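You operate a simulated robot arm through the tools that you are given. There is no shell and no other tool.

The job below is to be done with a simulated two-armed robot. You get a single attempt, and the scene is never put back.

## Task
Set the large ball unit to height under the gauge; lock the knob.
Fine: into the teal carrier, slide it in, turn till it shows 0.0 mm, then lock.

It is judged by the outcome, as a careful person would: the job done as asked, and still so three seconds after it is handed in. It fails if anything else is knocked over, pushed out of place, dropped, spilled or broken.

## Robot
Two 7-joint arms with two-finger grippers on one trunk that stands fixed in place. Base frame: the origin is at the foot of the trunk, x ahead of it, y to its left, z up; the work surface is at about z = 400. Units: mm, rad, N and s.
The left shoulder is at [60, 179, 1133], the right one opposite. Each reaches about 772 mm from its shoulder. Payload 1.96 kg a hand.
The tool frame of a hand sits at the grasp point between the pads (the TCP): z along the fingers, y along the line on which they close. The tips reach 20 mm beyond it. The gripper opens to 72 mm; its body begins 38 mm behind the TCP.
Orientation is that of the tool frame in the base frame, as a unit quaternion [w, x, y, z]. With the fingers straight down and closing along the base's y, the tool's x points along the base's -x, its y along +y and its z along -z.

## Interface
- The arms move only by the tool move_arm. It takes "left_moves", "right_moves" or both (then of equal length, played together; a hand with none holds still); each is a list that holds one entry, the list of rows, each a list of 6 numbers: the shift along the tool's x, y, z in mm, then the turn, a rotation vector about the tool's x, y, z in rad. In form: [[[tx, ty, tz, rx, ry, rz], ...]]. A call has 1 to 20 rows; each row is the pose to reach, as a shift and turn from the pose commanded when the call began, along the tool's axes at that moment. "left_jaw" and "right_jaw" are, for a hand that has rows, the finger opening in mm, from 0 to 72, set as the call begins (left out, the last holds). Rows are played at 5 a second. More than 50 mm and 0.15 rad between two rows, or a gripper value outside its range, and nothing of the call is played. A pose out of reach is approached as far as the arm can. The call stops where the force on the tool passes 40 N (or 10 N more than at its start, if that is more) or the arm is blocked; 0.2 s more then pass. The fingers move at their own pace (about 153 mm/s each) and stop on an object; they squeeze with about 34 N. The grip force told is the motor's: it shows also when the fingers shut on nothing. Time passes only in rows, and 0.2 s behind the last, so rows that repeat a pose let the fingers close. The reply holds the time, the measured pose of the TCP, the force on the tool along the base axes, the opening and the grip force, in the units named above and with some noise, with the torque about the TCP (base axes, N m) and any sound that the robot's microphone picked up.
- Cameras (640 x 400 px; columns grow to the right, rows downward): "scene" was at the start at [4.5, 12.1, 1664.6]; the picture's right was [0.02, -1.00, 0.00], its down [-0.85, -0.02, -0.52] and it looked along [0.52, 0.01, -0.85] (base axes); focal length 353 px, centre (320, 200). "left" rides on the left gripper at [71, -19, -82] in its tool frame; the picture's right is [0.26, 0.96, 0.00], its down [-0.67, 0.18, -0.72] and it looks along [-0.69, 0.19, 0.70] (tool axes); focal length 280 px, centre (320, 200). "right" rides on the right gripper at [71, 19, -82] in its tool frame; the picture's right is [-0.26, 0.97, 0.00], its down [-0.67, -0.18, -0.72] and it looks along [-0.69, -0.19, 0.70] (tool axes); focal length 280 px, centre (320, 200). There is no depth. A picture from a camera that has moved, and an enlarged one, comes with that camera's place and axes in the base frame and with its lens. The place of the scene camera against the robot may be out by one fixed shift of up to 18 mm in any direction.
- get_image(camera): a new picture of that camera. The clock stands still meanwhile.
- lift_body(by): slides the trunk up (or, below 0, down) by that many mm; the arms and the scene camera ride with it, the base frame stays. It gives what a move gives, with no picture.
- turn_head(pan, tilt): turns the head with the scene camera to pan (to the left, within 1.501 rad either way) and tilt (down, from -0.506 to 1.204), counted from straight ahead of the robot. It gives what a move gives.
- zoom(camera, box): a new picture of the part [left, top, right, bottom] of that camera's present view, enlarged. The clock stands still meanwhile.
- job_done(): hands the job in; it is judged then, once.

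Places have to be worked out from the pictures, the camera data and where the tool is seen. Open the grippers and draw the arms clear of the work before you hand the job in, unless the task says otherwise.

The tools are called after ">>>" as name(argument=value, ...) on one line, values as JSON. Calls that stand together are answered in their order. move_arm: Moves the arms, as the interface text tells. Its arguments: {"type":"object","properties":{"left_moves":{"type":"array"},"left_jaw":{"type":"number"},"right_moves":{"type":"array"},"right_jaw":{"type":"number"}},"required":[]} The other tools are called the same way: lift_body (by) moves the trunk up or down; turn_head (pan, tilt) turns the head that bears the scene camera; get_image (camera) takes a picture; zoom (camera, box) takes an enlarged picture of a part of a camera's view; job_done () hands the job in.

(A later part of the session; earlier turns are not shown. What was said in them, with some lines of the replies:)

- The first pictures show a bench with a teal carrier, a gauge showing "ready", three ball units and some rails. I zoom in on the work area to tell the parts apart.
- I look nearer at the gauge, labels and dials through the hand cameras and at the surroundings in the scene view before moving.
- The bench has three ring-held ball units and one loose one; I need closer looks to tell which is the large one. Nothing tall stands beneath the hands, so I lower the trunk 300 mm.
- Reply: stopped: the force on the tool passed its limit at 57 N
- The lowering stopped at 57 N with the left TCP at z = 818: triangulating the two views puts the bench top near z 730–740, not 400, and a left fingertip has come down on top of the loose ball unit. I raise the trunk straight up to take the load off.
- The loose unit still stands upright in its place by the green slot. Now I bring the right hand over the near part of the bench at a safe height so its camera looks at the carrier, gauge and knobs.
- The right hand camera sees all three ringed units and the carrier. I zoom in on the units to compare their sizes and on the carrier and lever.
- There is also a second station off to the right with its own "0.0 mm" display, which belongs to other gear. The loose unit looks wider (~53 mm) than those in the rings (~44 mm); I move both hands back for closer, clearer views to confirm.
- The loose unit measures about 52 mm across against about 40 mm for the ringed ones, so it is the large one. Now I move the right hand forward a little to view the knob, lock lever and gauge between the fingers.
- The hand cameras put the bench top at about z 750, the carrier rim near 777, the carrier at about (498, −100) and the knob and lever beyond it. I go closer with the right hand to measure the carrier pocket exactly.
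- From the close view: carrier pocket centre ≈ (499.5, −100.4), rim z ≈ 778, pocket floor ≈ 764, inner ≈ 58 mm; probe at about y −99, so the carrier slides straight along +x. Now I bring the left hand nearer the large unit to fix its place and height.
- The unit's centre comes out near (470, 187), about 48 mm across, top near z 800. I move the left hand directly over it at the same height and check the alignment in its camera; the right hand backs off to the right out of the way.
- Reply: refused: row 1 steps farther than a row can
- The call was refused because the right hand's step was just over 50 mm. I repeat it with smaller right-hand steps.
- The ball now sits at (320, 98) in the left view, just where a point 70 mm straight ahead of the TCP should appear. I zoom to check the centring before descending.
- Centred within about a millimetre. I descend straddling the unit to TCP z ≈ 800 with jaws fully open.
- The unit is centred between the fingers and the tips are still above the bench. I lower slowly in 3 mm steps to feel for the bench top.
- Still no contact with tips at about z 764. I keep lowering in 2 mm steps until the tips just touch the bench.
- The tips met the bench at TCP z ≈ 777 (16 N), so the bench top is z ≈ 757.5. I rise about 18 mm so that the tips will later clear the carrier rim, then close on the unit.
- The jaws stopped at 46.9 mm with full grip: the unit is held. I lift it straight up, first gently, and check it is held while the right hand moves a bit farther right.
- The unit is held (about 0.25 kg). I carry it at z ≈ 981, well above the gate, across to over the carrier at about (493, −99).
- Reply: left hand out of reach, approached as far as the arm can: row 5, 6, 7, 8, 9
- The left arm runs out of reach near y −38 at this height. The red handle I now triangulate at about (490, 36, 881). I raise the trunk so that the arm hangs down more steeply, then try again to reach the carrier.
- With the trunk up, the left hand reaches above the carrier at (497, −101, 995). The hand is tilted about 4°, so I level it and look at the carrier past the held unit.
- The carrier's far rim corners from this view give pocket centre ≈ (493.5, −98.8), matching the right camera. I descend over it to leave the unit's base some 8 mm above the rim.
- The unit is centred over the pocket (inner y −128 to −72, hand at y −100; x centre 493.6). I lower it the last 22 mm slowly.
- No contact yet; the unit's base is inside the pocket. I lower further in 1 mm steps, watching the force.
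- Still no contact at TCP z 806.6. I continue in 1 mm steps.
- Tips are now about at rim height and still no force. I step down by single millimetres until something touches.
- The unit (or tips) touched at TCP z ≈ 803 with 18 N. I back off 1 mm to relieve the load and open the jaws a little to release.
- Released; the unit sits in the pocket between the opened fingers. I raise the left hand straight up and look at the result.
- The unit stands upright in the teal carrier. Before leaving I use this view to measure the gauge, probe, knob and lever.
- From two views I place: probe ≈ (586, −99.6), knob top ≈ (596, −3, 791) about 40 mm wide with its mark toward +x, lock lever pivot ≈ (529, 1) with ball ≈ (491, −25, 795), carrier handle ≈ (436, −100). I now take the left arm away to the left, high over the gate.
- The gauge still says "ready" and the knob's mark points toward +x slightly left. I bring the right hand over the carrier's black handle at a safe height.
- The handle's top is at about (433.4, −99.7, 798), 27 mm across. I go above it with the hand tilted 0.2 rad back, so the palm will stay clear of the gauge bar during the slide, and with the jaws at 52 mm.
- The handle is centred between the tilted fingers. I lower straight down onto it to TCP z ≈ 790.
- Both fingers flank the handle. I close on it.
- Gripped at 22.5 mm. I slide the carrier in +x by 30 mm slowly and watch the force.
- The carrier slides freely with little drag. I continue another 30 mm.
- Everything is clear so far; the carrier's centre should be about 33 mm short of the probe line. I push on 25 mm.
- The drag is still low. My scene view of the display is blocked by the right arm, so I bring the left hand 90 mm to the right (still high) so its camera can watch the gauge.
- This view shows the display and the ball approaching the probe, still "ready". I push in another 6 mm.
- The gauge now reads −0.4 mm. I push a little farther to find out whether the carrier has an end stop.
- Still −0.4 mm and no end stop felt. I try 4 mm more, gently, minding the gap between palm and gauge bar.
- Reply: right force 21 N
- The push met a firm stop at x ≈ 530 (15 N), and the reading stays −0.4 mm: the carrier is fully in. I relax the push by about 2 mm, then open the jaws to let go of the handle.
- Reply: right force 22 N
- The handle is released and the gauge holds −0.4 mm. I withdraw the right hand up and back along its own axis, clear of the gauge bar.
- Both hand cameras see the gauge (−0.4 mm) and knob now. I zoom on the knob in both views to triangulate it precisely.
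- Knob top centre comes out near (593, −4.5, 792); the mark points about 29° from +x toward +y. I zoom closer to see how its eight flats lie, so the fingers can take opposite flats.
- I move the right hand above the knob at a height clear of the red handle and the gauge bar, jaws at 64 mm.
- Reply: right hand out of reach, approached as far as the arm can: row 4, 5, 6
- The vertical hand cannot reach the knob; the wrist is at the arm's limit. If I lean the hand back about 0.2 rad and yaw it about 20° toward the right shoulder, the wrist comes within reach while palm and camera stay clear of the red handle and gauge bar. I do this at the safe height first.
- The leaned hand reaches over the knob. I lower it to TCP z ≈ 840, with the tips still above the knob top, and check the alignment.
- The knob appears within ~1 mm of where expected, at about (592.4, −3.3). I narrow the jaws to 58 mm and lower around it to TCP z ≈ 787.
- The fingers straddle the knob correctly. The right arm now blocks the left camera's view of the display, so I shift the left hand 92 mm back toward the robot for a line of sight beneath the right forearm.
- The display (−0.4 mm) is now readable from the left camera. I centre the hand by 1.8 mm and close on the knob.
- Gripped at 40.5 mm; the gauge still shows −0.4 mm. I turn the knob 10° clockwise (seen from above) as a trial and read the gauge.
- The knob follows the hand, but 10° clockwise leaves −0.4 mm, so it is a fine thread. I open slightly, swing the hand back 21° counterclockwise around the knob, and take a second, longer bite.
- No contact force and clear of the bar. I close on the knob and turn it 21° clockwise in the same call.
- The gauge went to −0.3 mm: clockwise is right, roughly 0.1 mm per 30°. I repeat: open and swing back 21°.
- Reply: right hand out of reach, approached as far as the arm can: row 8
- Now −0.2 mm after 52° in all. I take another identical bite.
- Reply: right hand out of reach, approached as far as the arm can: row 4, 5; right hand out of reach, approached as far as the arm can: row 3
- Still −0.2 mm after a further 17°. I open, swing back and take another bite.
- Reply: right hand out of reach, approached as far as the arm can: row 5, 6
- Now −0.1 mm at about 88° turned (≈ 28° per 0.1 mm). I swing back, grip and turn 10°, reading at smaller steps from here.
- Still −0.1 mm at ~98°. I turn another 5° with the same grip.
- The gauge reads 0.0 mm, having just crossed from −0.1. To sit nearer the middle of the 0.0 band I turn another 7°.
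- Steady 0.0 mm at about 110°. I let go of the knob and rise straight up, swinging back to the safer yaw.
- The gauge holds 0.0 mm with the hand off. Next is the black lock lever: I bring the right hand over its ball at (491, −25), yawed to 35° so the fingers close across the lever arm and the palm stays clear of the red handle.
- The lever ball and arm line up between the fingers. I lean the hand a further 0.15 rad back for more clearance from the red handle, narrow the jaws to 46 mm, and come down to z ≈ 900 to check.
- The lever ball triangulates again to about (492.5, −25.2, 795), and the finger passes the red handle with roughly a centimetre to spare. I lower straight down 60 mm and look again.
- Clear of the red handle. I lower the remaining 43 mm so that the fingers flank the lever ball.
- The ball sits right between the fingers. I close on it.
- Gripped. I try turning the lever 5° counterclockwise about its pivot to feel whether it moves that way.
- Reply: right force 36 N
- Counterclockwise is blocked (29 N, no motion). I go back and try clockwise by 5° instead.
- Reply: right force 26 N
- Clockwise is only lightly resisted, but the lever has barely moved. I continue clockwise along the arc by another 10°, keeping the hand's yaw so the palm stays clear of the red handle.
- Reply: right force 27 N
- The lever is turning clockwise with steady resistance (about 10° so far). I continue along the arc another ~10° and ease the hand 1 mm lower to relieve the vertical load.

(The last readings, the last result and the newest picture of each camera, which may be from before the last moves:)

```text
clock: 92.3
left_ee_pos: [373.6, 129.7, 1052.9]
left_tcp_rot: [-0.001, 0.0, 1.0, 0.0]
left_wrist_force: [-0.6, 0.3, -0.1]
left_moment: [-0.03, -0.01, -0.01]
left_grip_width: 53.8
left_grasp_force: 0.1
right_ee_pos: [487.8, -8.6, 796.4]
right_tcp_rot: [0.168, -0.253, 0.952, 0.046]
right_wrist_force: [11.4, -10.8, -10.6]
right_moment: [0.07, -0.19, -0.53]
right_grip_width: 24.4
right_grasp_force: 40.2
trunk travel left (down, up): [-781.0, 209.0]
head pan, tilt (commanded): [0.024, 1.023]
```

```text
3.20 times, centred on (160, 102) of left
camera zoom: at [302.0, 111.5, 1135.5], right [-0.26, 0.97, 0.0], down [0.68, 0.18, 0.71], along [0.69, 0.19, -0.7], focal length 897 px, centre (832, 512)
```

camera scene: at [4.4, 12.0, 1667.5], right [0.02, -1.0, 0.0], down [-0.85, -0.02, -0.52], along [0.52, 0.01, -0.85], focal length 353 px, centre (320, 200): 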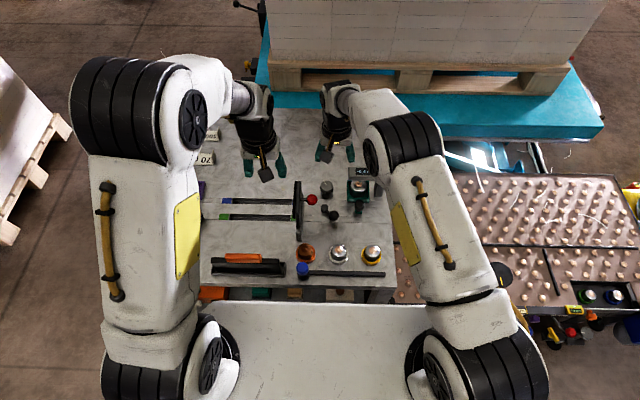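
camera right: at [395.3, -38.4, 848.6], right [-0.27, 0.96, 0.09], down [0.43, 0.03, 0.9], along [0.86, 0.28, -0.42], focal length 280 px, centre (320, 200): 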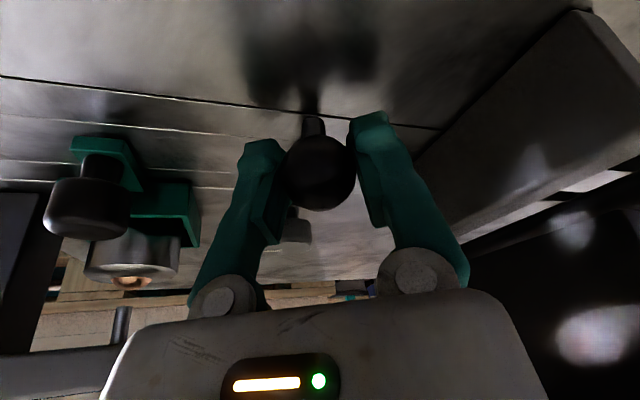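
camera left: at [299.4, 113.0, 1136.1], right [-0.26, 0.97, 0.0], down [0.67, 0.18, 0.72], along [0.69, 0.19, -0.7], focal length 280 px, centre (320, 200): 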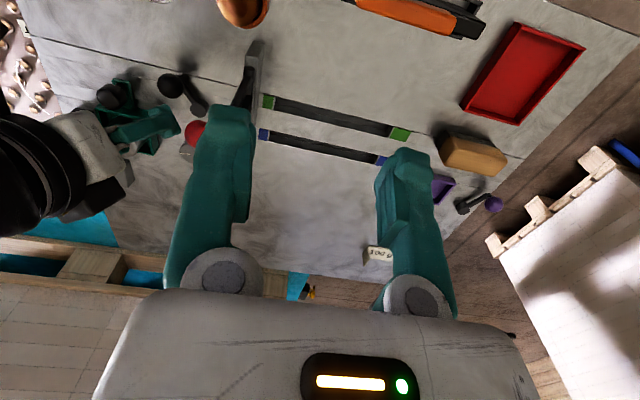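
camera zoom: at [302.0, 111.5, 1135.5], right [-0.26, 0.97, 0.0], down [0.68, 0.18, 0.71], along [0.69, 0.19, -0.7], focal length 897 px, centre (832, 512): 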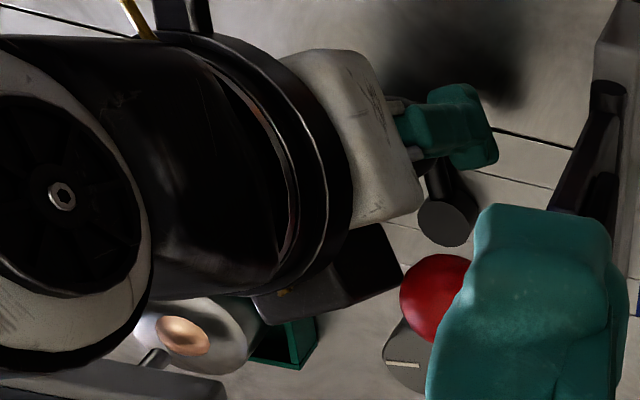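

The lever is now at about 22° from its start, but my palm is getting near the red handle. I release the ball and back the hand out up along its own axis, to continue by pushing the ball from its right side with closed fingers.

>>> move_arm(right_moves=[[[0, 0, 0, 0, 0, 0], [0, 0, -3, 0, 0, 0], [0, 0, -20, 0, 0, 0], [0, 0, -45, 0, 0, 0], [0, 0, -75, 0, 0, 0], [0, 0, -75, 0, 0, 0]]], right_jaw=42)

>>> get_image(camera="right")

>>> zoom(camera="left", box=[0, 30, 260, 193])

>>> get_image(camera="scene")

```text
clock: 93.7
left_ee_pos: [372.7, 132.9, 1053.8]
left_tcp_rot: [0.001, 0.0, 1.0, 0.0]
left_wrist_force: [-0.3, -0.7, 0.7]
left_moment: [0.0, 0.04, 0.02]
left_grip_width: 53.9
left_grasp_force: 0.1
right_ee_pos: [462.7, -19.6, 867.5]
right_tcp_rot: [0.168, -0.254, 0.952, 0.046]
right_wrist_force: [0.3, -0.7, 0.5]
right_moment: [0.01, -0.03, 0.0]
right_grip_width: 41.9
right_grasp_force: 0.1
trunk travel left (down, up): [-781.0, 209.0]
head pan, tilt (commanded): [0.024, 1.023]
```

```text
taken
camera right: at [370.2, -49.2, 920.0], right [-0.27, 0.96, 0.09], down [0.43, 0.03, 0.9], along [0.86, 0.28, -0.42], focal length 280 px, centre (320, 200)
```

right: 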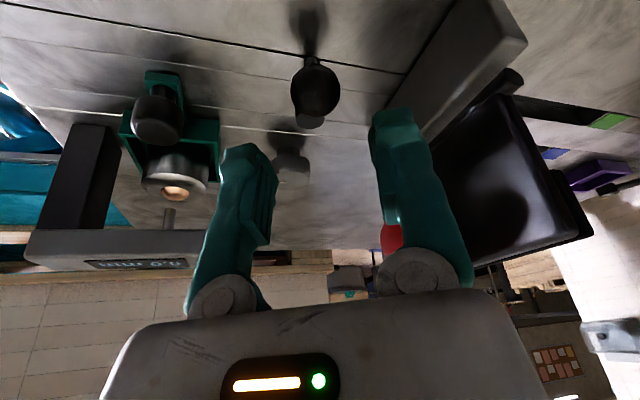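

```text
2.45 times, centred on (130, 112) of left
camera zoom: at [299.8, 113.1, 1135.9], right [-0.26, 0.97, 0.0], down [0.67, 0.18, 0.72], along [0.69, 0.19, -0.7], focal length 688 px, centre (786, 417)
```

zoom: 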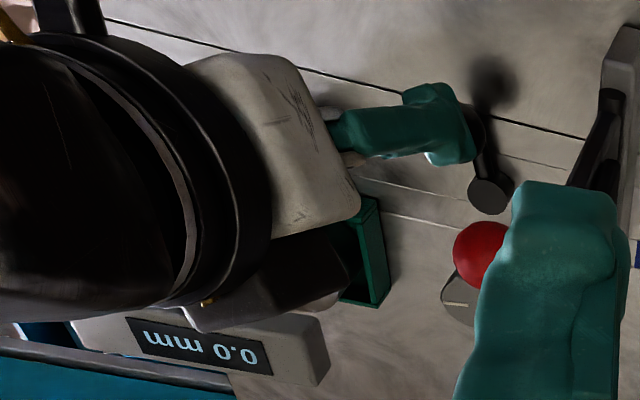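

```text
taken
camera scene: at [4.9, 12.3, 1667.5], right [0.02, -1.0, 0.0], down [-0.85, -0.02, -0.52], along [0.52, 0.01, -0.85], focal length 353 px, centre (320, 200)
```

scene: 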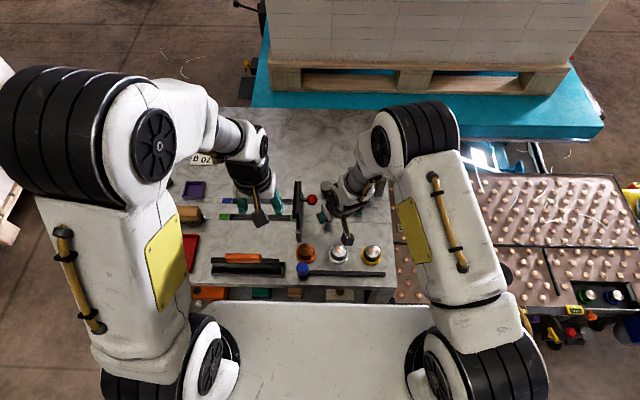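

The lever stays where I left it and the gauge still shows 0.0 mm. I close the fingers, move to the ball's right side at this height and yaw the hand to about 80°, so I can push the ball toward +y with the hand well away from the red handle.

>>> move_arm(right_moves=[[[-0.6, -5.2, -0.2, -0.0425, 0, -0.1172], [-1.2, -10.4, -0.5, -0.085, 0, -0.2344], [-1.8, -15.6, -0.7, -0.1275, 0, -0.3516], [-2.4, -20.8, -1.0, -0.17, 0, -0.4688], [-3.0, -26.1, -1.2, -0.2125, 0, -0.586], [-3.6, -31.3, -1.5, -0.255, 0, -0.7032], [-4.2, -36.5, -1.7, -0.2977, 0, -0.8206], [-4.2, -36.5, -1.7, -0.2977, 0, -0.8206]]], right_jaw=0)

>>> get_image(camera="right")

>>> get_image(camera="scene")

>>> zoom(camera="left", box=[0, 30, 260, 193])

```text
clock: 95.5
left_ee_pos: [370.8, 132.9, 1053.7]
left_tcp_rot: [0.0, 0.0, 1.0, 0.0]
left_wrist_force: [-0.1, -0.4, -0.7]
left_moment: [-0.02, -0.01, -0.03]
left_grip_width: 53.9
left_grasp_force: 0.1
right_ee_pos: [483.1, -50.0, 870.5]
right_tcp_rot: [0.133, -0.633, 0.754, 0.111]
right_wrist_force: [0.5, -0.1, -0.2]
right_moment: [-0.01, 0.02, 0.01]
right_grip_width: 0.1
right_grasp_force: 29.8
trunk travel left (down, up): [-781.0, 209.0]
head pan, tilt (commanded): [0.024, 1.023]
```

```text
taken
camera right: at [446.9, -138.8, 923.7], right [-0.91, 0.41, 0.09], down [0.25, 0.35, 0.9], along [0.34, 0.84, -0.42], focal length 280 px, centre (320, 200)
```

right: 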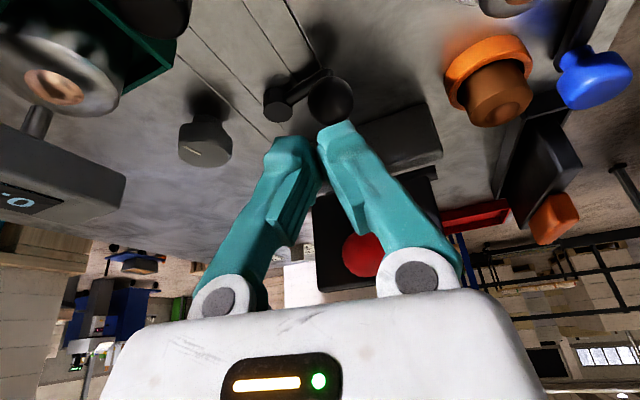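

```text
taken
camera scene: at [4.4, 12.5, 1667.5], right [0.02, -1.0, 0.0], down [-0.85, -0.02, -0.52], along [0.52, 0.01, -0.85], focal length 353 px, centre (320, 200)
```

scene: 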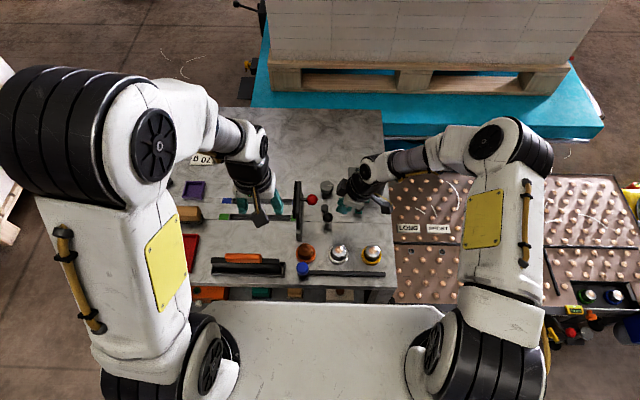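

```text
2.45 times, centred on (130, 112) of left
camera zoom: at [299.5, 113.1, 1136.0], right [-0.26, 0.97, 0.0], down [0.67, 0.18, 0.72], along [0.69, 0.19, -0.7], focal length 688 px, centre (786, 417)
```

zoom: 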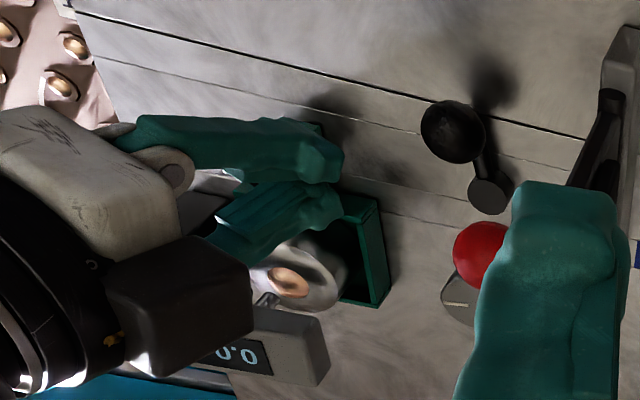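

The hand is turned and clear. I check the lever's present position in an enlarged scene view.

>>> zoom(camera="scene", box=[290, 170, 380, 226])

>>> zoom(camera="right", box=[220, 40, 460, 190])

```text
7.11 times, centred on (335, 198) of scene
camera zoom: at [4.4, 12.5, 1667.5], right [0.02, -1.0, 0.0], down [-0.85, -0.02, -0.52], along [0.52, 0.01, -0.85], focal length 2510 px, centre (213, 214)
```

zoom: 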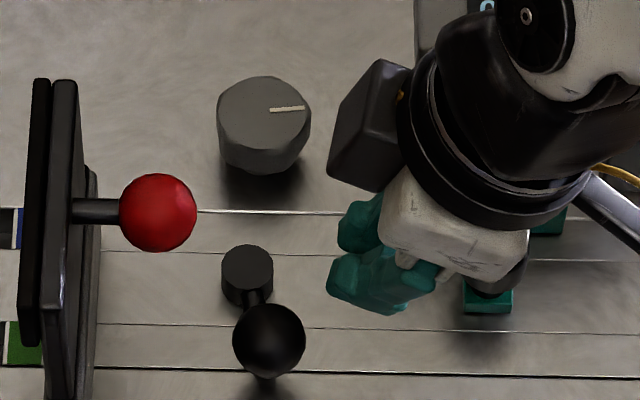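

```text
2.67 times, centred on (340, 115) of right
camera zoom: at [446.9, -138.8, 923.7], right [-0.91, 0.41, 0.09], down [0.25, 0.35, 0.9], along [0.34, 0.84, -0.42], focal length 748 px, centre (267, 427)
```

zoom: 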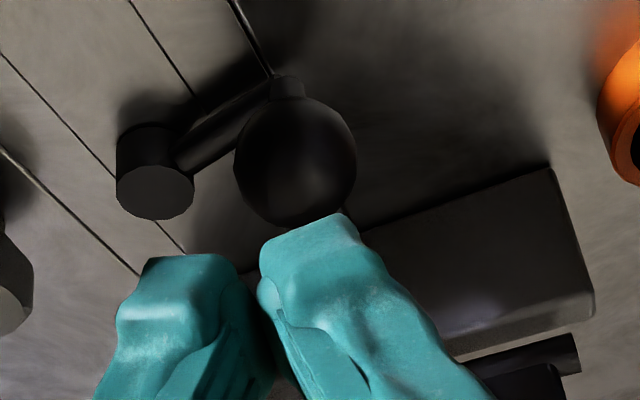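

The lever now points nearly straight back (ball ≈ (485, −11, 796)). I lower the closed fingers to ball height just to the right of it.

>>> move_arm(right_moves=[[[6, 3.5, 17, 0, 0, 0], [12, 3.5, 36, 0, 0, 0], [17, 3.5, 53, 0, 0, 0], [21.6, 3.5, 66.6, 0, 0, 0], [21.6, 3.5, 66.6, 0, 0, 0]]])

>>> get_image(camera="right")

>>> zoom(camera="scene", box=[290, 170, 380, 226])

```text
clock: 96.7
left_ee_pos: [370.5, 132.4, 1054.7]
left_tcp_rot: [0.0, 0.0, 1.0, 0.0]
left_wrist_force: [-0.1, -0.1, 0.1]
left_moment: [-0.02, -0.01, 0.01]
left_grip_width: 54.0
left_grasp_force: 0.1
right_ee_pos: [479.6, -47.5, 799.2]
right_tcp_rot: [0.135, -0.633, 0.755, 0.112]
right_wrist_force: [0.8, -0.1, -0.2]
right_moment: [0.04, -0.01, -0.01]
right_grip_width: 0.0
right_grasp_force: 29.3
trunk travel left (down, up): [-781.0, 209.0]
head pan, tilt (commanded): [0.024, 1.023]
```

```text
taken
camera right: at [444.4, -136.4, 852.0], right [-0.91, 0.41, 0.09], down [0.25, 0.35, 0.9], along [0.34, 0.84, -0.42], focal length 280 px, centre (320, 200)
```

right: 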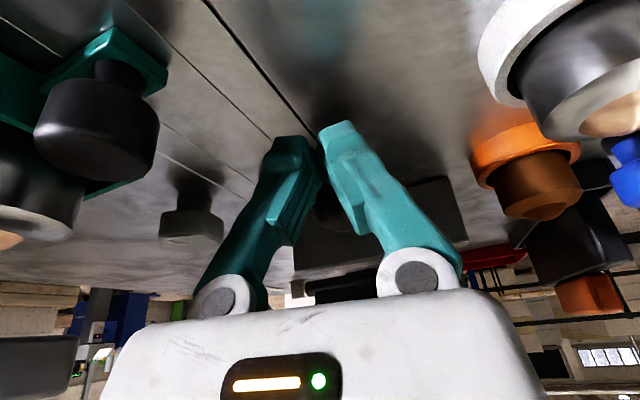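

```text
7.11 times, centred on (335, 198) of scene
camera zoom: at [4.4, 12.1, 1667.5], right [0.02, -1.0, 0.0], down [-0.85, -0.02, -0.52], along [0.52, 0.01, -0.85], focal length 2510 px, centre (213, 214)
```

zoom: 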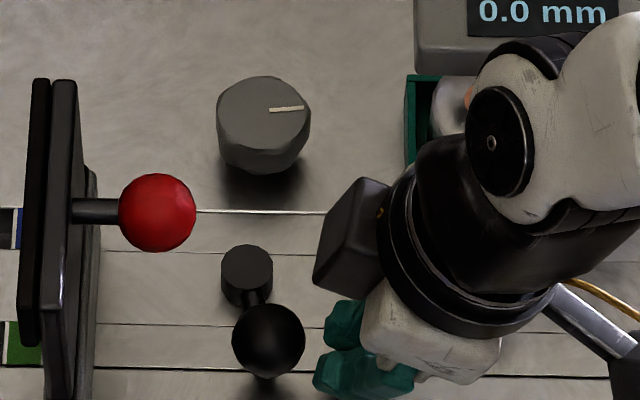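

The fingers are beside the ball, level with it. I push in +y in small steps, 16 mm to begin with.

>>> move_arm(right_moves=[[[-2.8, 0.5, 1.0, 0, 0, 0], [-5.6, 1.0, 2.0, 0, 0, 0], [-8.3, 1.6, 3.0, 0, 0, 0], [-11.1, 2.1, 4.0, 0, 0, 0], [-13.0, 2.4, 4.7, 0, 0, 0], [-14.8, 2.8, 5.4, 0, 0, 0], [-14.8, 2.8, 5.4, 0, 0, 0]]])

>>> zoom(camera="scene", box=[290, 170, 380, 226])

```text
clock: 98.3
left_ee_pos: [371.6, 132.0, 1055.1]
left_tcp_rot: [0.001, -0.001, 1.0, 0.0]
left_wrist_force: [0.3, 0.2, 0.1]
left_moment: [0.02, 0.01, 0.02]
left_grip_width: 54.0
left_grasp_force: 0.1
right_ee_pos: [478.6, -31.2, 800.6]
right_tcp_rot: [0.135, -0.632, 0.755, 0.111]
right_wrist_force: [-0.1, -1.6, -0.6]
right_moment: [-0.03, 0.01, 0.0]
right_grip_width: 0.0
right_grasp_force: 29.8
trunk travel left (down, up): [-781.0, 209.0]
head pan, tilt (commanded): [0.024, 1.023]
```

```text
7.11 times, centred on (335, 198) of scene
camera zoom: at [4.6, 11.9, 1667.5], right [0.02, -1.0, 0.0], down [-0.85, -0.02, -0.52], along [0.52, 0.01, -0.85], focal length 2510 px, centre (213, 214)
```

zoom: 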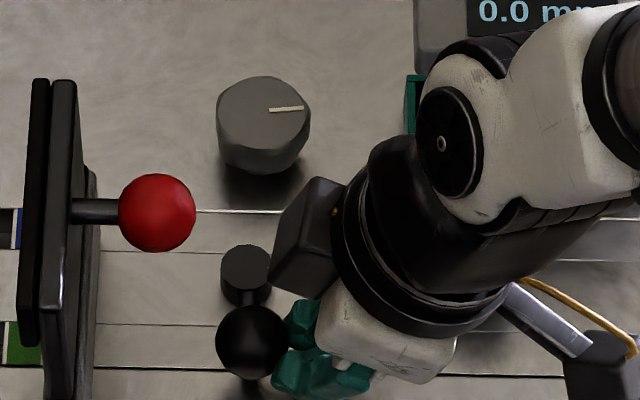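

The ball follows the push easily (lever now about 183°, pointing straight back). The hand's dark housing has some 29 mm left before the red handle, so I push 12 mm more and look.

>>> move_arm(right_moves=[[[-2.8, 0.5, 1.0, 0, 0, 0], [-5.6, 1.0, 2.0, 0, 0, 0], [-8.3, 1.6, 3.0, 0, 0, 0], [-11.1, 2.1, 4.0, 0, 0, 0], [-11.1, 2.1, 4.0, 0, 0, 0]]])

>>> zoom(camera="scene", box=[290, 170, 380, 226])

>>> zoom(camera="left", box=[60, 40, 260, 165])

```text
clock: 99.5
left_ee_pos: [372.3, 132.7, 1054.4]
left_tcp_rot: [0.0, -0.001, 1.0, 0.0]
left_wrist_force: [0.0, -1.0, 0.0]
left_moment: [-0.01, 0.01, -0.04]
left_grip_width: 53.9
left_grasp_force: 0.1
right_ee_pos: [480.3, -19.0, 800.0]
right_tcp_rot: [0.134, -0.632, 0.755, 0.112]
right_wrist_force: [0.1, -0.5, -0.4]
right_moment: [0.01, 0.01, 0.01]
right_grip_width: 0.0
right_grasp_force: 29.6
trunk travel left (down, up): [-781.0, 209.0]
head pan, tilt (commanded): [0.024, 1.023]
```

```text
7.11 times, centred on (335, 198) of scene
camera zoom: at [4.6, 11.9, 1667.5], right [0.02, -1.0, 0.0], down [-0.85, -0.02, -0.52], along [0.52, 0.01, -0.85], focal length 2510 px, centre (213, 214)
```

zoom: 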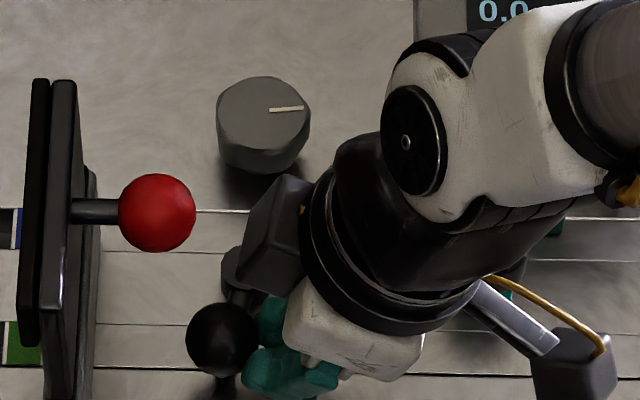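

```text
3.20 times, centred on (160, 102) of left
camera zoom: at [299.6, 112.8, 1136.0], right [-0.26, 0.97, 0.0], down [0.67, 0.18, 0.72], along [0.69, 0.19, -0.7], focal length 897 px, centre (832, 512)
```

zoom: 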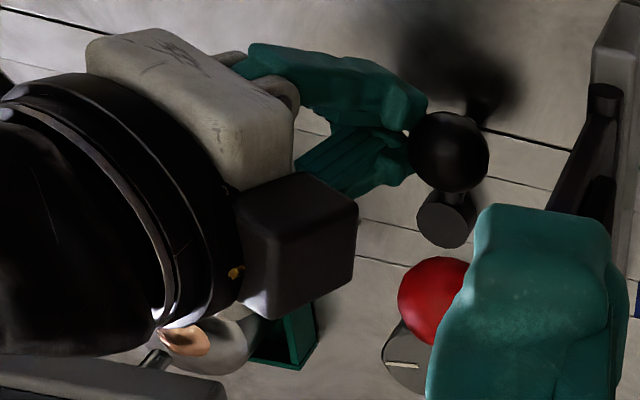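

The lever now swings with almost no resistance (about 170°). I lean the hand 0.15 rad further back to keep its housing away from the red handle, and push 10 mm more.

>>> move_arm(right_moves=[[[0, 0, 0, 0, -0.075, 0], [0, 0, 0, 0, -0.15, 0], [-2.8, 0.5, 1.0, 0, -0.15, 0], [-5.6, 1.0, 2.0, 0, -0.15, 0], [-8.3, 1.6, 3.0, 0, -0.15, 0], [-9.3, 1.8, 3.4, 0, -0.15, 0], [-9.3, 1.8, 3.4, 0, -0.15, 0]]])

>>> zoom(camera="scene", box=[290, 170, 380, 226])

>>> zoom(camera="left", box=[60, 40, 260, 165])

```text
clock: 100.8
left_ee_pos: [371.5, 131.5, 1054.5]
left_tcp_rot: [0.0, -0.001, 1.0, 0.001]
left_wrist_force: [-0.1, -1.0, 0.3]
left_moment: [-0.04, -0.02, -0.01]
left_grip_width: 53.9
left_grasp_force: 0.0
right_ee_pos: [480.8, -17.3, 799.2]
right_tcp_rot: [0.188, -0.621, 0.745, 0.154]
right_wrist_force: [-5.4, -29.0, 8.1]
right_moment: [-0.07, -0.04, -0.02]
right_grip_width: 6.1
right_grasp_force: 29.9
trunk travel left (down, up): [-781.0, 209.0]
head pan, tilt (commanded): [0.024, 1.023]
stopped in row 6 (right hand): the force on the tool passed its limit at 43 N (the readings are from after the stop); the commanded pose is now the measured one
```

```text
7.11 times, centred on (335, 198) of scene
camera zoom: at [3.5, 10.0, 1667.5], right [0.02, -1.0, 0.0], down [-0.85, -0.02, -0.52], along [0.52, 0.01, -0.85], focal length 2510 px, centre (213, 214)
```

zoom: 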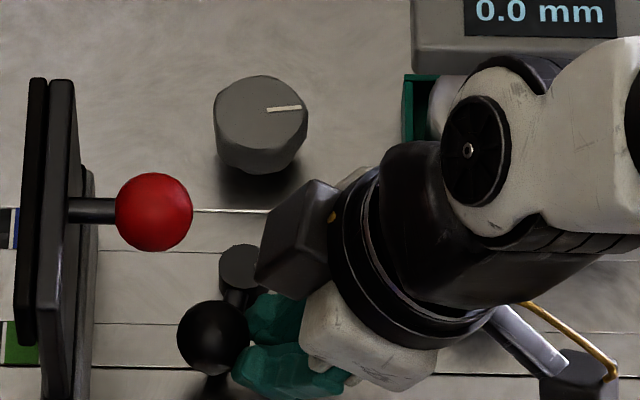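

```text
3.20 times, centred on (160, 102) of left
camera zoom: at [298.7, 112.0, 1136.4], right [-0.26, 0.97, 0.0], down [0.67, 0.18, 0.72], along [0.69, 0.19, -0.7], focal length 897 px, centre (832, 512)
```

zoom: 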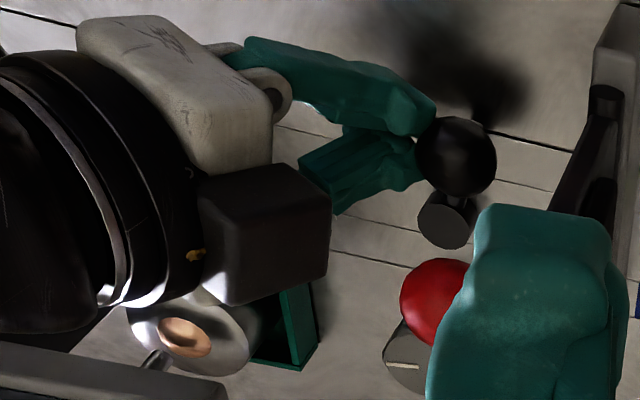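

The push met a hard stop at about 43 N with the lever near 165°, i.e. some 50° from its start, and nothing else is touching; that looks like the locked end. I back the hand off 25 mm and check the lever and gauge.

>>> move_arm(right_moves=[[[4, -0.8, -2, 0, 0, 0], [10, -2, -6, 0, 0, 0], [18, -3.5, -14, 0, 0, 0], [22, -4.5, -30, 0, 0, 0], [22, -4.5, -30, 0, 0, 0]]])

>>> zoom(camera="scene", box=[290, 150, 410, 226])

>>> zoom(camera="left", box=[0, 30, 260, 193])

>>> get_image(camera="right")

```text
clock: 102.0
left_ee_pos: [371.2, 131.9, 1053.8]
left_tcp_rot: [0.0, 0.0, 1.0, 0.0]
left_wrist_force: [-0.1, -0.2, -0.1]
left_moment: [-0.01, 0.01, -0.04]
left_grip_width: 54.2
left_grasp_force: 0.1
right_ee_pos: [478.9, -46.5, 816.1]
right_tcp_rot: [0.188, -0.622, 0.744, 0.157]
right_wrist_force: [-0.3, -0.2, -0.4]
right_moment: [-0.02, 0.02, 0.04]
right_grip_width: 0.1
right_grasp_force: 29.4
trunk travel left (down, up): [-781.0, 209.0]
head pan, tilt (commanded): [0.024, 1.023]
```

```text
5.26 times, centred on (350, 188) of scene
camera zoom: at [4.6, 12.1, 1667.5], right [0.02, -1.0, 0.0], down [-0.85, -0.02, -0.52], along [0.52, 0.01, -0.85], focal length 1858 px, centre (162, 263)
```

zoom: 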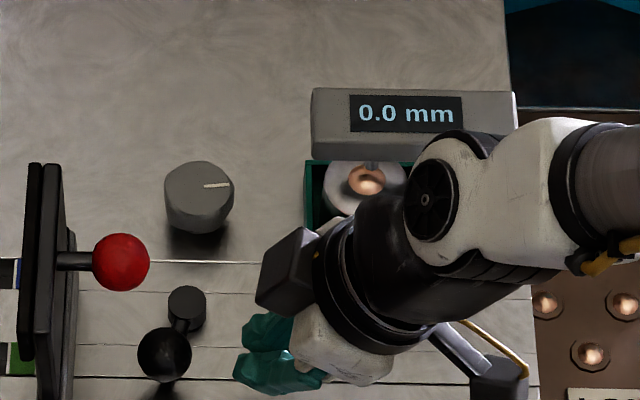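

```text
2.45 times, centred on (130, 112) of left
camera zoom: at [299.5, 113.5, 1136.0], right [-0.26, 0.96, 0.0], down [0.67, 0.18, 0.72], along [0.69, 0.19, -0.7], focal length 688 px, centre (786, 417)
```

zoom: 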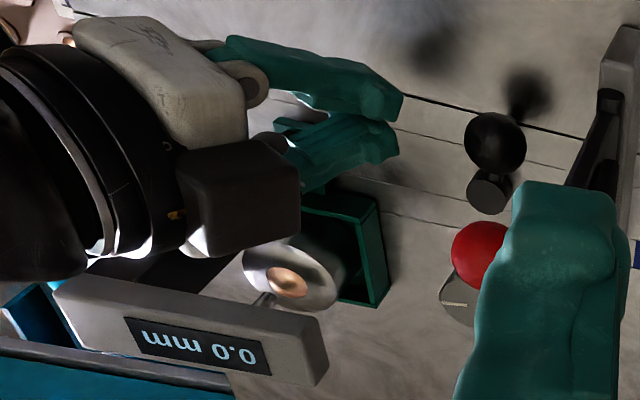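

```text
taken
camera right: at [440.9, -141.8, 853.9], right [-0.91, 0.4, 0.12], down [0.22, 0.22, 0.95], along [0.35, 0.89, -0.29], focal length 280 px, centre (320, 200)
```

right: 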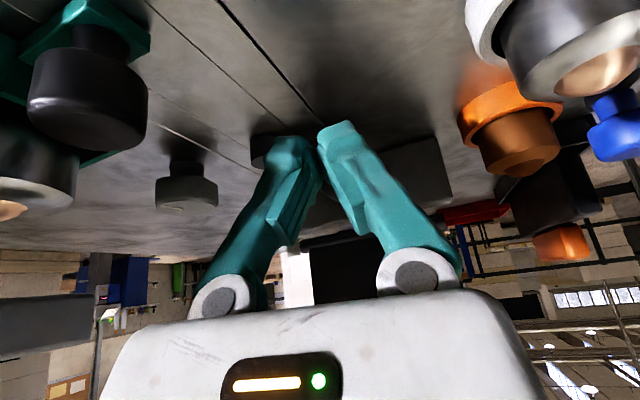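

The gauge still shows 0.0 mm and the lever stays in its new place. I zoom at the same scale as before to compare the lever angle.

>>> zoom(camera="scene", box=[290, 170, 380, 226])

>>> zoom(camera="left", box=[140, 50, 260, 125])

```text
7.11 times, centred on (335, 198) of scene
camera zoom: at [4.6, 12.1, 1667.5], right [0.02, -1.0, 0.0], down [-0.85, -0.02, -0.52], along [0.52, 0.01, -0.85], focal length 2510 px, centre (213, 214)
```

zoom: 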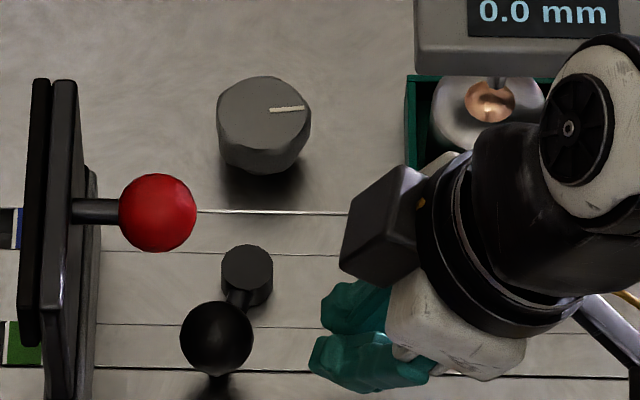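

```text
5.33 times, centred on (200, 88) of left
camera zoom: at [299.5, 113.5, 1136.0], right [-0.26, 0.96, 0.0], down [0.67, 0.18, 0.72], along [0.69, 0.19, -0.7], focal length 1495 px, centre (960, 800)
```

zoom: 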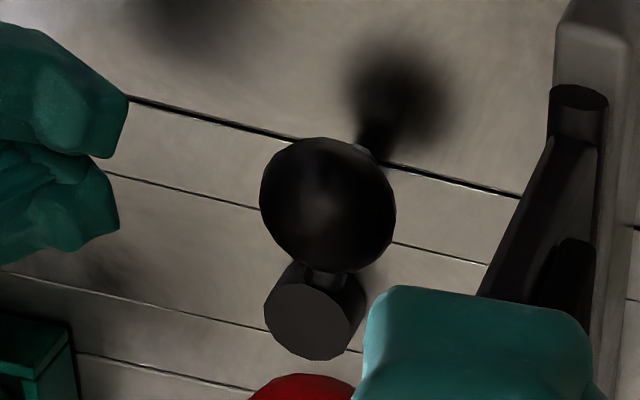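

The lever now stands at roughly 166° against 212° at the start, about 46° in all. To be sure it is at its end stop, I set one flat finger against the ball and push once more gently.

>>> move_arm(right_moves=[[[-0.5, -4.2, 9, 0, 0, 0], [-0.9, -8.4, 18.7, 0, 0, 0], [-4.4, -7.7, 20.6, 0, 0, 0], [-7.9, -7, 22.4, 0, 0, 0], [-11.3, -6.3, 24.3, 0, 0, 0], [-14.8, -5.6, 26.1, 0, 0, 0], [-14.8, -5.6, 26.1, 0, 0, 0]]])

>>> zoom(camera="scene", box=[290, 170, 380, 226])

```text
clock: 103.6
left_ee_pos: [371.1, 131.7, 1054.7]
left_tcp_rot: [0.0, 0.0, 1.0, 0.0]
left_wrist_force: [-0.1, 0.8, 0.0]
left_moment: [-0.06, 0.02, -0.01]
left_grip_width: 54.0
left_grasp_force: 0.0
right_ee_pos: [489.4, -23.5, 800.2]
right_tcp_rot: [0.188, -0.622, 0.744, 0.155]
right_wrist_force: [-0.2, 0.0, 0.7]
right_moment: [0.0, 0.01, -0.03]
right_grip_width: 0.0
right_grasp_force: 29.5
trunk travel left (down, up): [-781.0, 209.0]
head pan, tilt (commanded): [0.024, 1.023]
```

```text
7.11 times, centred on (335, 198) of scene
camera zoom: at [4.6, 12.0, 1667.5], right [0.02, -1.0, 0.0], down [-0.85, -0.02, -0.52], along [0.52, 0.01, -0.85], focal length 2510 px, centre (213, 214)
```

zoom: 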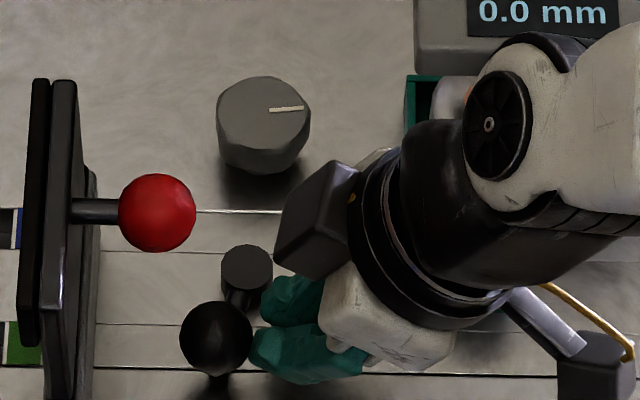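

Still no contact (force zero), just short of the ball. I advance in 1.5 mm steps until the ball resists.

>>> move_arm(right_moves=[[[-1.3, 0.3, 0.7, 0, 0, 0], [-2.6, 0.5, 1.4, 0, 0, 0], [-3.9, 0.8, 2.1, 0, 0, 0], [-5.2, 1.1, 2.8, 0, 0, 0], [-6.1, 1.2, 3.3, 0, 0, 0], [-6.1, 1.2, 3.3, 0, 0, 0]]])

>>> zoom(camera="scene", box=[290, 170, 380, 226])

```text
clock: 105.0
left_ee_pos: [370.2, 129.2, 1054.9]
left_tcp_rot: [0.001, 0.0, 1.0, 0.002]
left_wrist_force: [-0.3, 0.9, -0.1]
left_moment: [-0.01, 0.02, 0.0]
left_grip_width: 54.1
left_grasp_force: 0.1
right_ee_pos: [488.4, -20.1, 799.3]
right_tcp_rot: [0.189, -0.621, 0.745, 0.155]
right_wrist_force: [-2.5, -25.1, 4.4]
right_moment: [-0.1, -0.01, 0.14]
right_grip_width: 0.0
right_grasp_force: 29.7
trunk travel left (down, up): [-781.0, 209.0]
head pan, tilt (commanded): [0.024, 1.023]
```

```text
7.11 times, centred on (335, 198) of scene
camera zoom: at [3.5, 7.1, 1667.5], right [0.02, -1.0, 0.0], down [-0.85, -0.02, -0.52], along [0.52, 0.01, -0.85], focal length 2510 px, centre (213, 214)
```

zoom: 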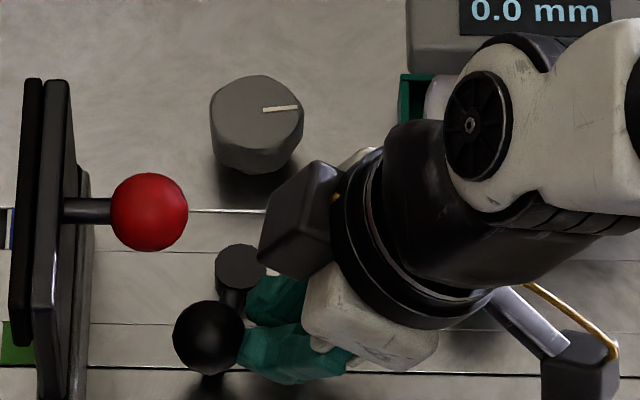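

At 25 N the lever does not budge from the same angle, so it is firmly at its end stop: locked. I back off to −y and rise straight up, clear of everything.

>>> move_arm(right_moves=[[[8, -1.6, -4.3, 0, 0, 0], [21.7, -4.4, -11.6, 0, 0, 0], [30, -6, -16, 0, 0, 0], [16, -6, -42, 0, 0, 0], [0, -6, -72, 0, 0, 0], [-16, -6, -102, 0, 0, 0], [-32, -6, -132, 0, 0, 0], [-32, -6, -132, 0, 0, 0]]])

>>> get_image(camera="scene")

>>> zoom(camera="left", box=[0, 30, 260, 193])

```text
clock: 106.8
left_ee_pos: [371.3, 132.5, 1053.7]
left_tcp_rot: [0.0, 0.001, 1.0, 0.002]
left_wrist_force: [0.2, 0.0, 0.1]
left_moment: [-0.01, -0.02, 0.01]
left_grip_width: 54.3
left_grasp_force: 0.1
right_ee_pos: [488.8, -51.6, 931.6]
right_tcp_rot: [0.187, -0.622, 0.744, 0.156]
right_wrist_force: [-0.3, -0.8, -0.7]
right_moment: [0.01, -0.03, 0.01]
right_grip_width: 0.0
right_grasp_force: 29.8
trunk travel left (down, up): [-781.0, 209.0]
head pan, tilt (commanded): [0.024, 1.023]
```

```text
taken
camera scene: at [5.2, 11.8, 1667.5], right [0.02, -1.0, 0.0], down [-0.85, -0.02, -0.52], along [0.52, 0.01, -0.85], focal length 353 px, centre (320, 200)
```

scene: 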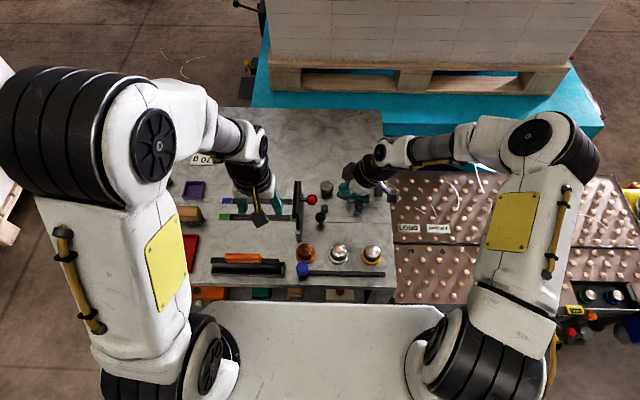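

```text
2.45 times, centred on (130, 112) of left
camera zoom: at [299.9, 113.3, 1135.9], right [-0.26, 0.96, 0.0], down [0.67, 0.18, 0.72], along [0.69, 0.19, -0.7], focal length 688 px, centre (786, 417)
```

zoom: 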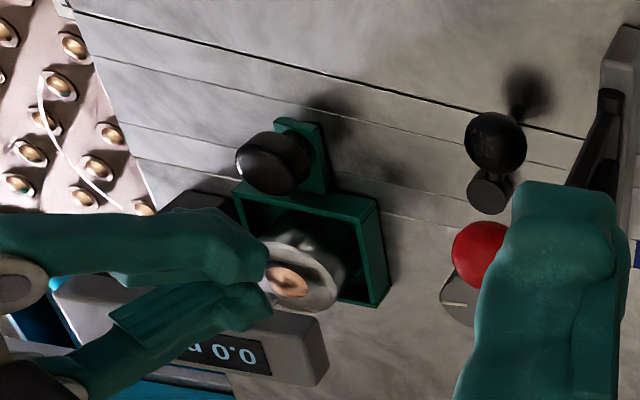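

Lever, gauge and carrier all look right. I draw the right arm up, back and to the right while levelling it, move the left arm out to the left, and open both grippers.

>>> move_arm(right_moves=[[[9, 2.4, -14.3, 0.0286, 0.0342, 0.1136], [18, 4.8, -28.7, 0.0571, 0.0684, 0.2271], [27, 7.2, -43, 0.0857, 0.1025, 0.3407], [36, 9.6, -57.3, 0.1143, 0.1367, 0.4542], [45, 12, -71.7, 0.1428, 0.1709, 0.5678], [54, 14.5, -86, 0.1714, 0.205, 0.6813], [64, 17, -100, 0.2, 0.2392, 0.7949], [73, 19.3, -114.7, 0.2285, 0.2734, 0.9084], [82, 21.8, -129, 0.2571, 0.3076, 1.022], [91, 24.2, -143, 0.2857, 0.3418, 1.1355], [100, 26.6, -158, 0.3142, 0.3759, 1.2491], [109.5, 29, -172, 0.3428, 0.4101, 1.3626], [109.5, 29, -172, 0.3428, 0.4101, 1.3626]]], left_moves=[[[0, 8, 0, 0, 0, 0], [0, 16, 0, 0, 0, 0], [0, 24, 0, 0, 0, 0], [0, 32, 0, 0, 0, 0], [0, 40, 0, 0, 0, 0], [0, 48, 0, 0, 0, 0], [0, 56, 0, 0, 0, 0], [0, 64, 0, 0, 0, 0], [0, 72, 0, 0, 0, 0], [0, 80, 0, 0, 0, 0], [0, 88, 0, 0, 0, 0], [0, 90, 0, 0, 0, 0], [0, 90, 0, 0, 0, 0]]], right_jaw=0, left_jaw=72)

>>> get_image(camera="scene")

>>> zoom(camera="scene", box=[290, 150, 410, 225])

>>> get_image(camera="right")

```text
clock: 109.6
left_ee_pos: [371.1, 222.7, 1054.3]
left_tcp_rot: [0.0, 0.0, 1.0, 0.0]
left_wrist_force: [0.2, 0.6, 0.8]
left_moment: [0.01, -0.03, 0.02]
left_grip_width: 71.8
left_grasp_force: 0.1
right_ee_pos: [429.9, -220.7, 1030.5]
right_tcp_rot: [0.001, 0.002, 1.0, 0.001]
right_wrist_force: [1.0, -1.5, -1.0]
right_moment: [-0.01, -0.04, 0.0]
right_grip_width: 0.0
right_grasp_force: 29.6
trunk travel left (down, up): [-781.0, 209.0]
head pan, tilt (commanded): [0.024, 1.023]
```

```text
taken
camera scene: at [4.7, 12.2, 1667.5], right [0.02, -1.0, 0.0], down [-0.85, -0.02, -0.52], along [0.52, 0.01, -0.85], focal length 353 px, centre (320, 200)
```

scene: 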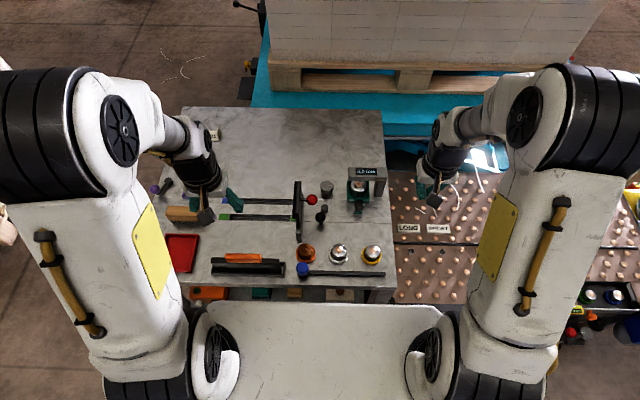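

```text
5.33 times, centred on (350, 188) of scene
camera zoom: at [4.7, 12.2, 1667.5], right [0.02, -1.0, 0.0], down [-0.85, -0.02, -0.52], along [0.52, 0.01, -0.85], focal length 1883 px, centre (160, 267)
```

zoom: 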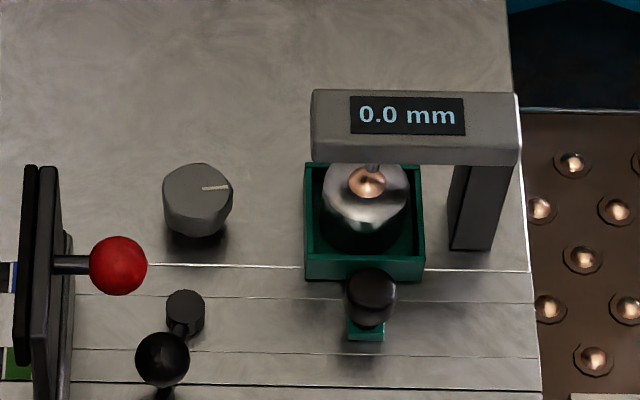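

```text
taken
camera right: at [357.8, -200.4, 1112.2], right [0.26, 0.96, 0.0], down [0.67, -0.19, 0.72], along [0.69, -0.19, -0.7], focal length 280 px, centre (320, 200)
```

right: 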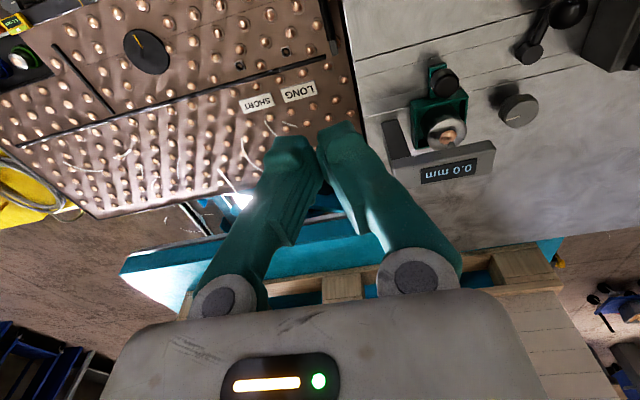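

The gauge reads 0.0 mm, the unit sits in the teal carrier under the probe, the lever is at its locked end, and everything else is in place. I open the right gripper too and wait a moment to see that the reading holds.

>>> move_arm(right_moves=[[[0, 0, 0, 0, 0, 0], [0, -10, -10, 0, 0, 0], [0, -20, -20, 0, 0, 0], [0, -20, -20, 0, 0, 0], [0, -20, -20, 0, 0, 0], [0, -20, -20, 0, 0, 0], [0, -20, -20, 0, 0, 0], [0, -20, -20, 0, 0, 0]]], right_jaw=72)

>>> zoom(camera="scene", box=[290, 150, 410, 225])

>>> zoom(camera="scene", box=[150, 150, 410, 312])

```text
clock: 111.4
left_ee_pos: [370.9, 222.6, 1053.9]
left_tcp_rot: [0.0, 0.0, 1.0, 0.0]
left_wrist_force: [0.5, -0.2, -0.3]
left_moment: [0.0, 0.03, 0.0]
left_grip_width: 72.0
left_grasp_force: 0.1
right_ee_pos: [428.9, -241.6, 1050.4]
right_tcp_rot: [0.001, 0.0, 1.0, 0.001]
right_wrist_force: [0.3, -0.5, 0.3]
right_moment: [0.03, 0.03, -0.04]
right_grip_width: 72.1
right_grasp_force: 0.0
trunk travel left (down, up): [-781.0, 209.0]
head pan, tilt (commanded): [0.024, 1.023]
```

```text
5.33 times, centred on (350, 188) of scene
camera zoom: at [4.5, 12.1, 1667.5], right [0.02, -1.0, 0.0], down [-0.85, -0.02, -0.52], along [0.52, 0.01, -0.85], focal length 1883 px, centre (160, 267)
```

zoom: 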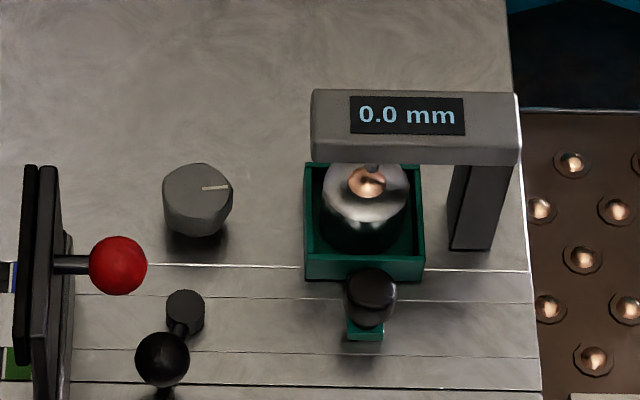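

```text
2.46 times, centred on (280, 231) of scene
camera zoom: at [4.5, 12.1, 1667.5], right [0.02, -1.0, 0.0], down [-0.85, -0.02, -0.52], along [0.52, 0.01, -0.85], focal length 869 px, centre (418, 124)
```

zoom: 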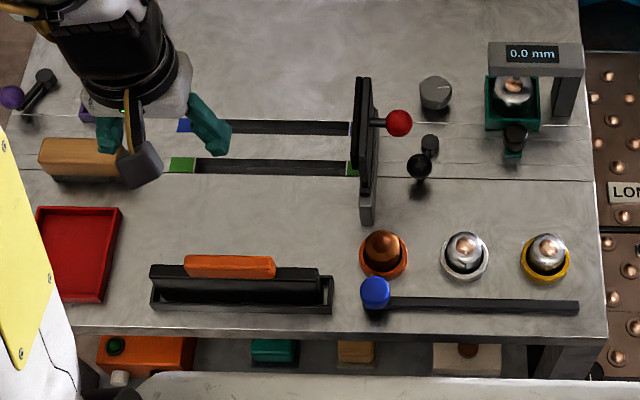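

The reading holds at 0.0 mm, the lever is locked, the large unit is in the carrier under the gauge, nothing else has moved, and both arms are clear with open grippers. I hand the job in.

>>> job_done()

```text
The job is handed in.
```

The large ball unit is in the teal carrier, slid in under the gauge, and the gauge reads 0.0 mm. The lock lever beside the knob is swung to its end stop, and the job is handed in.

- **Which unit:** I took the free-standing unit as the large one. It is about 47 mm across; the three in the coloured rings measured only about 38–41 mm.
- **Height:** the gauge first showed −0.4 mm, and about 110° of clockwise turning on the knob brought it to 0.0 mm. It still read 0.0 mm after I let go of the knob, after the lever was moved, and once both arms were clear.
- **Lock:** I treated the black lever next to the knob as the lock. It turned about 46° clockwise and then did not move under a 25 N push. I did not try turning the knob afterwards to confirm it is held.
- **Contact:** early on, a left fingertip came down on top of the large unit with about 57 N while I lowered the trunk, because the bench top is at about z = 757, not 400. The unit stayed upright in its place, and I saw nothing else knocked or moved.

Both grippers are open and the arms are drawn back from the work.
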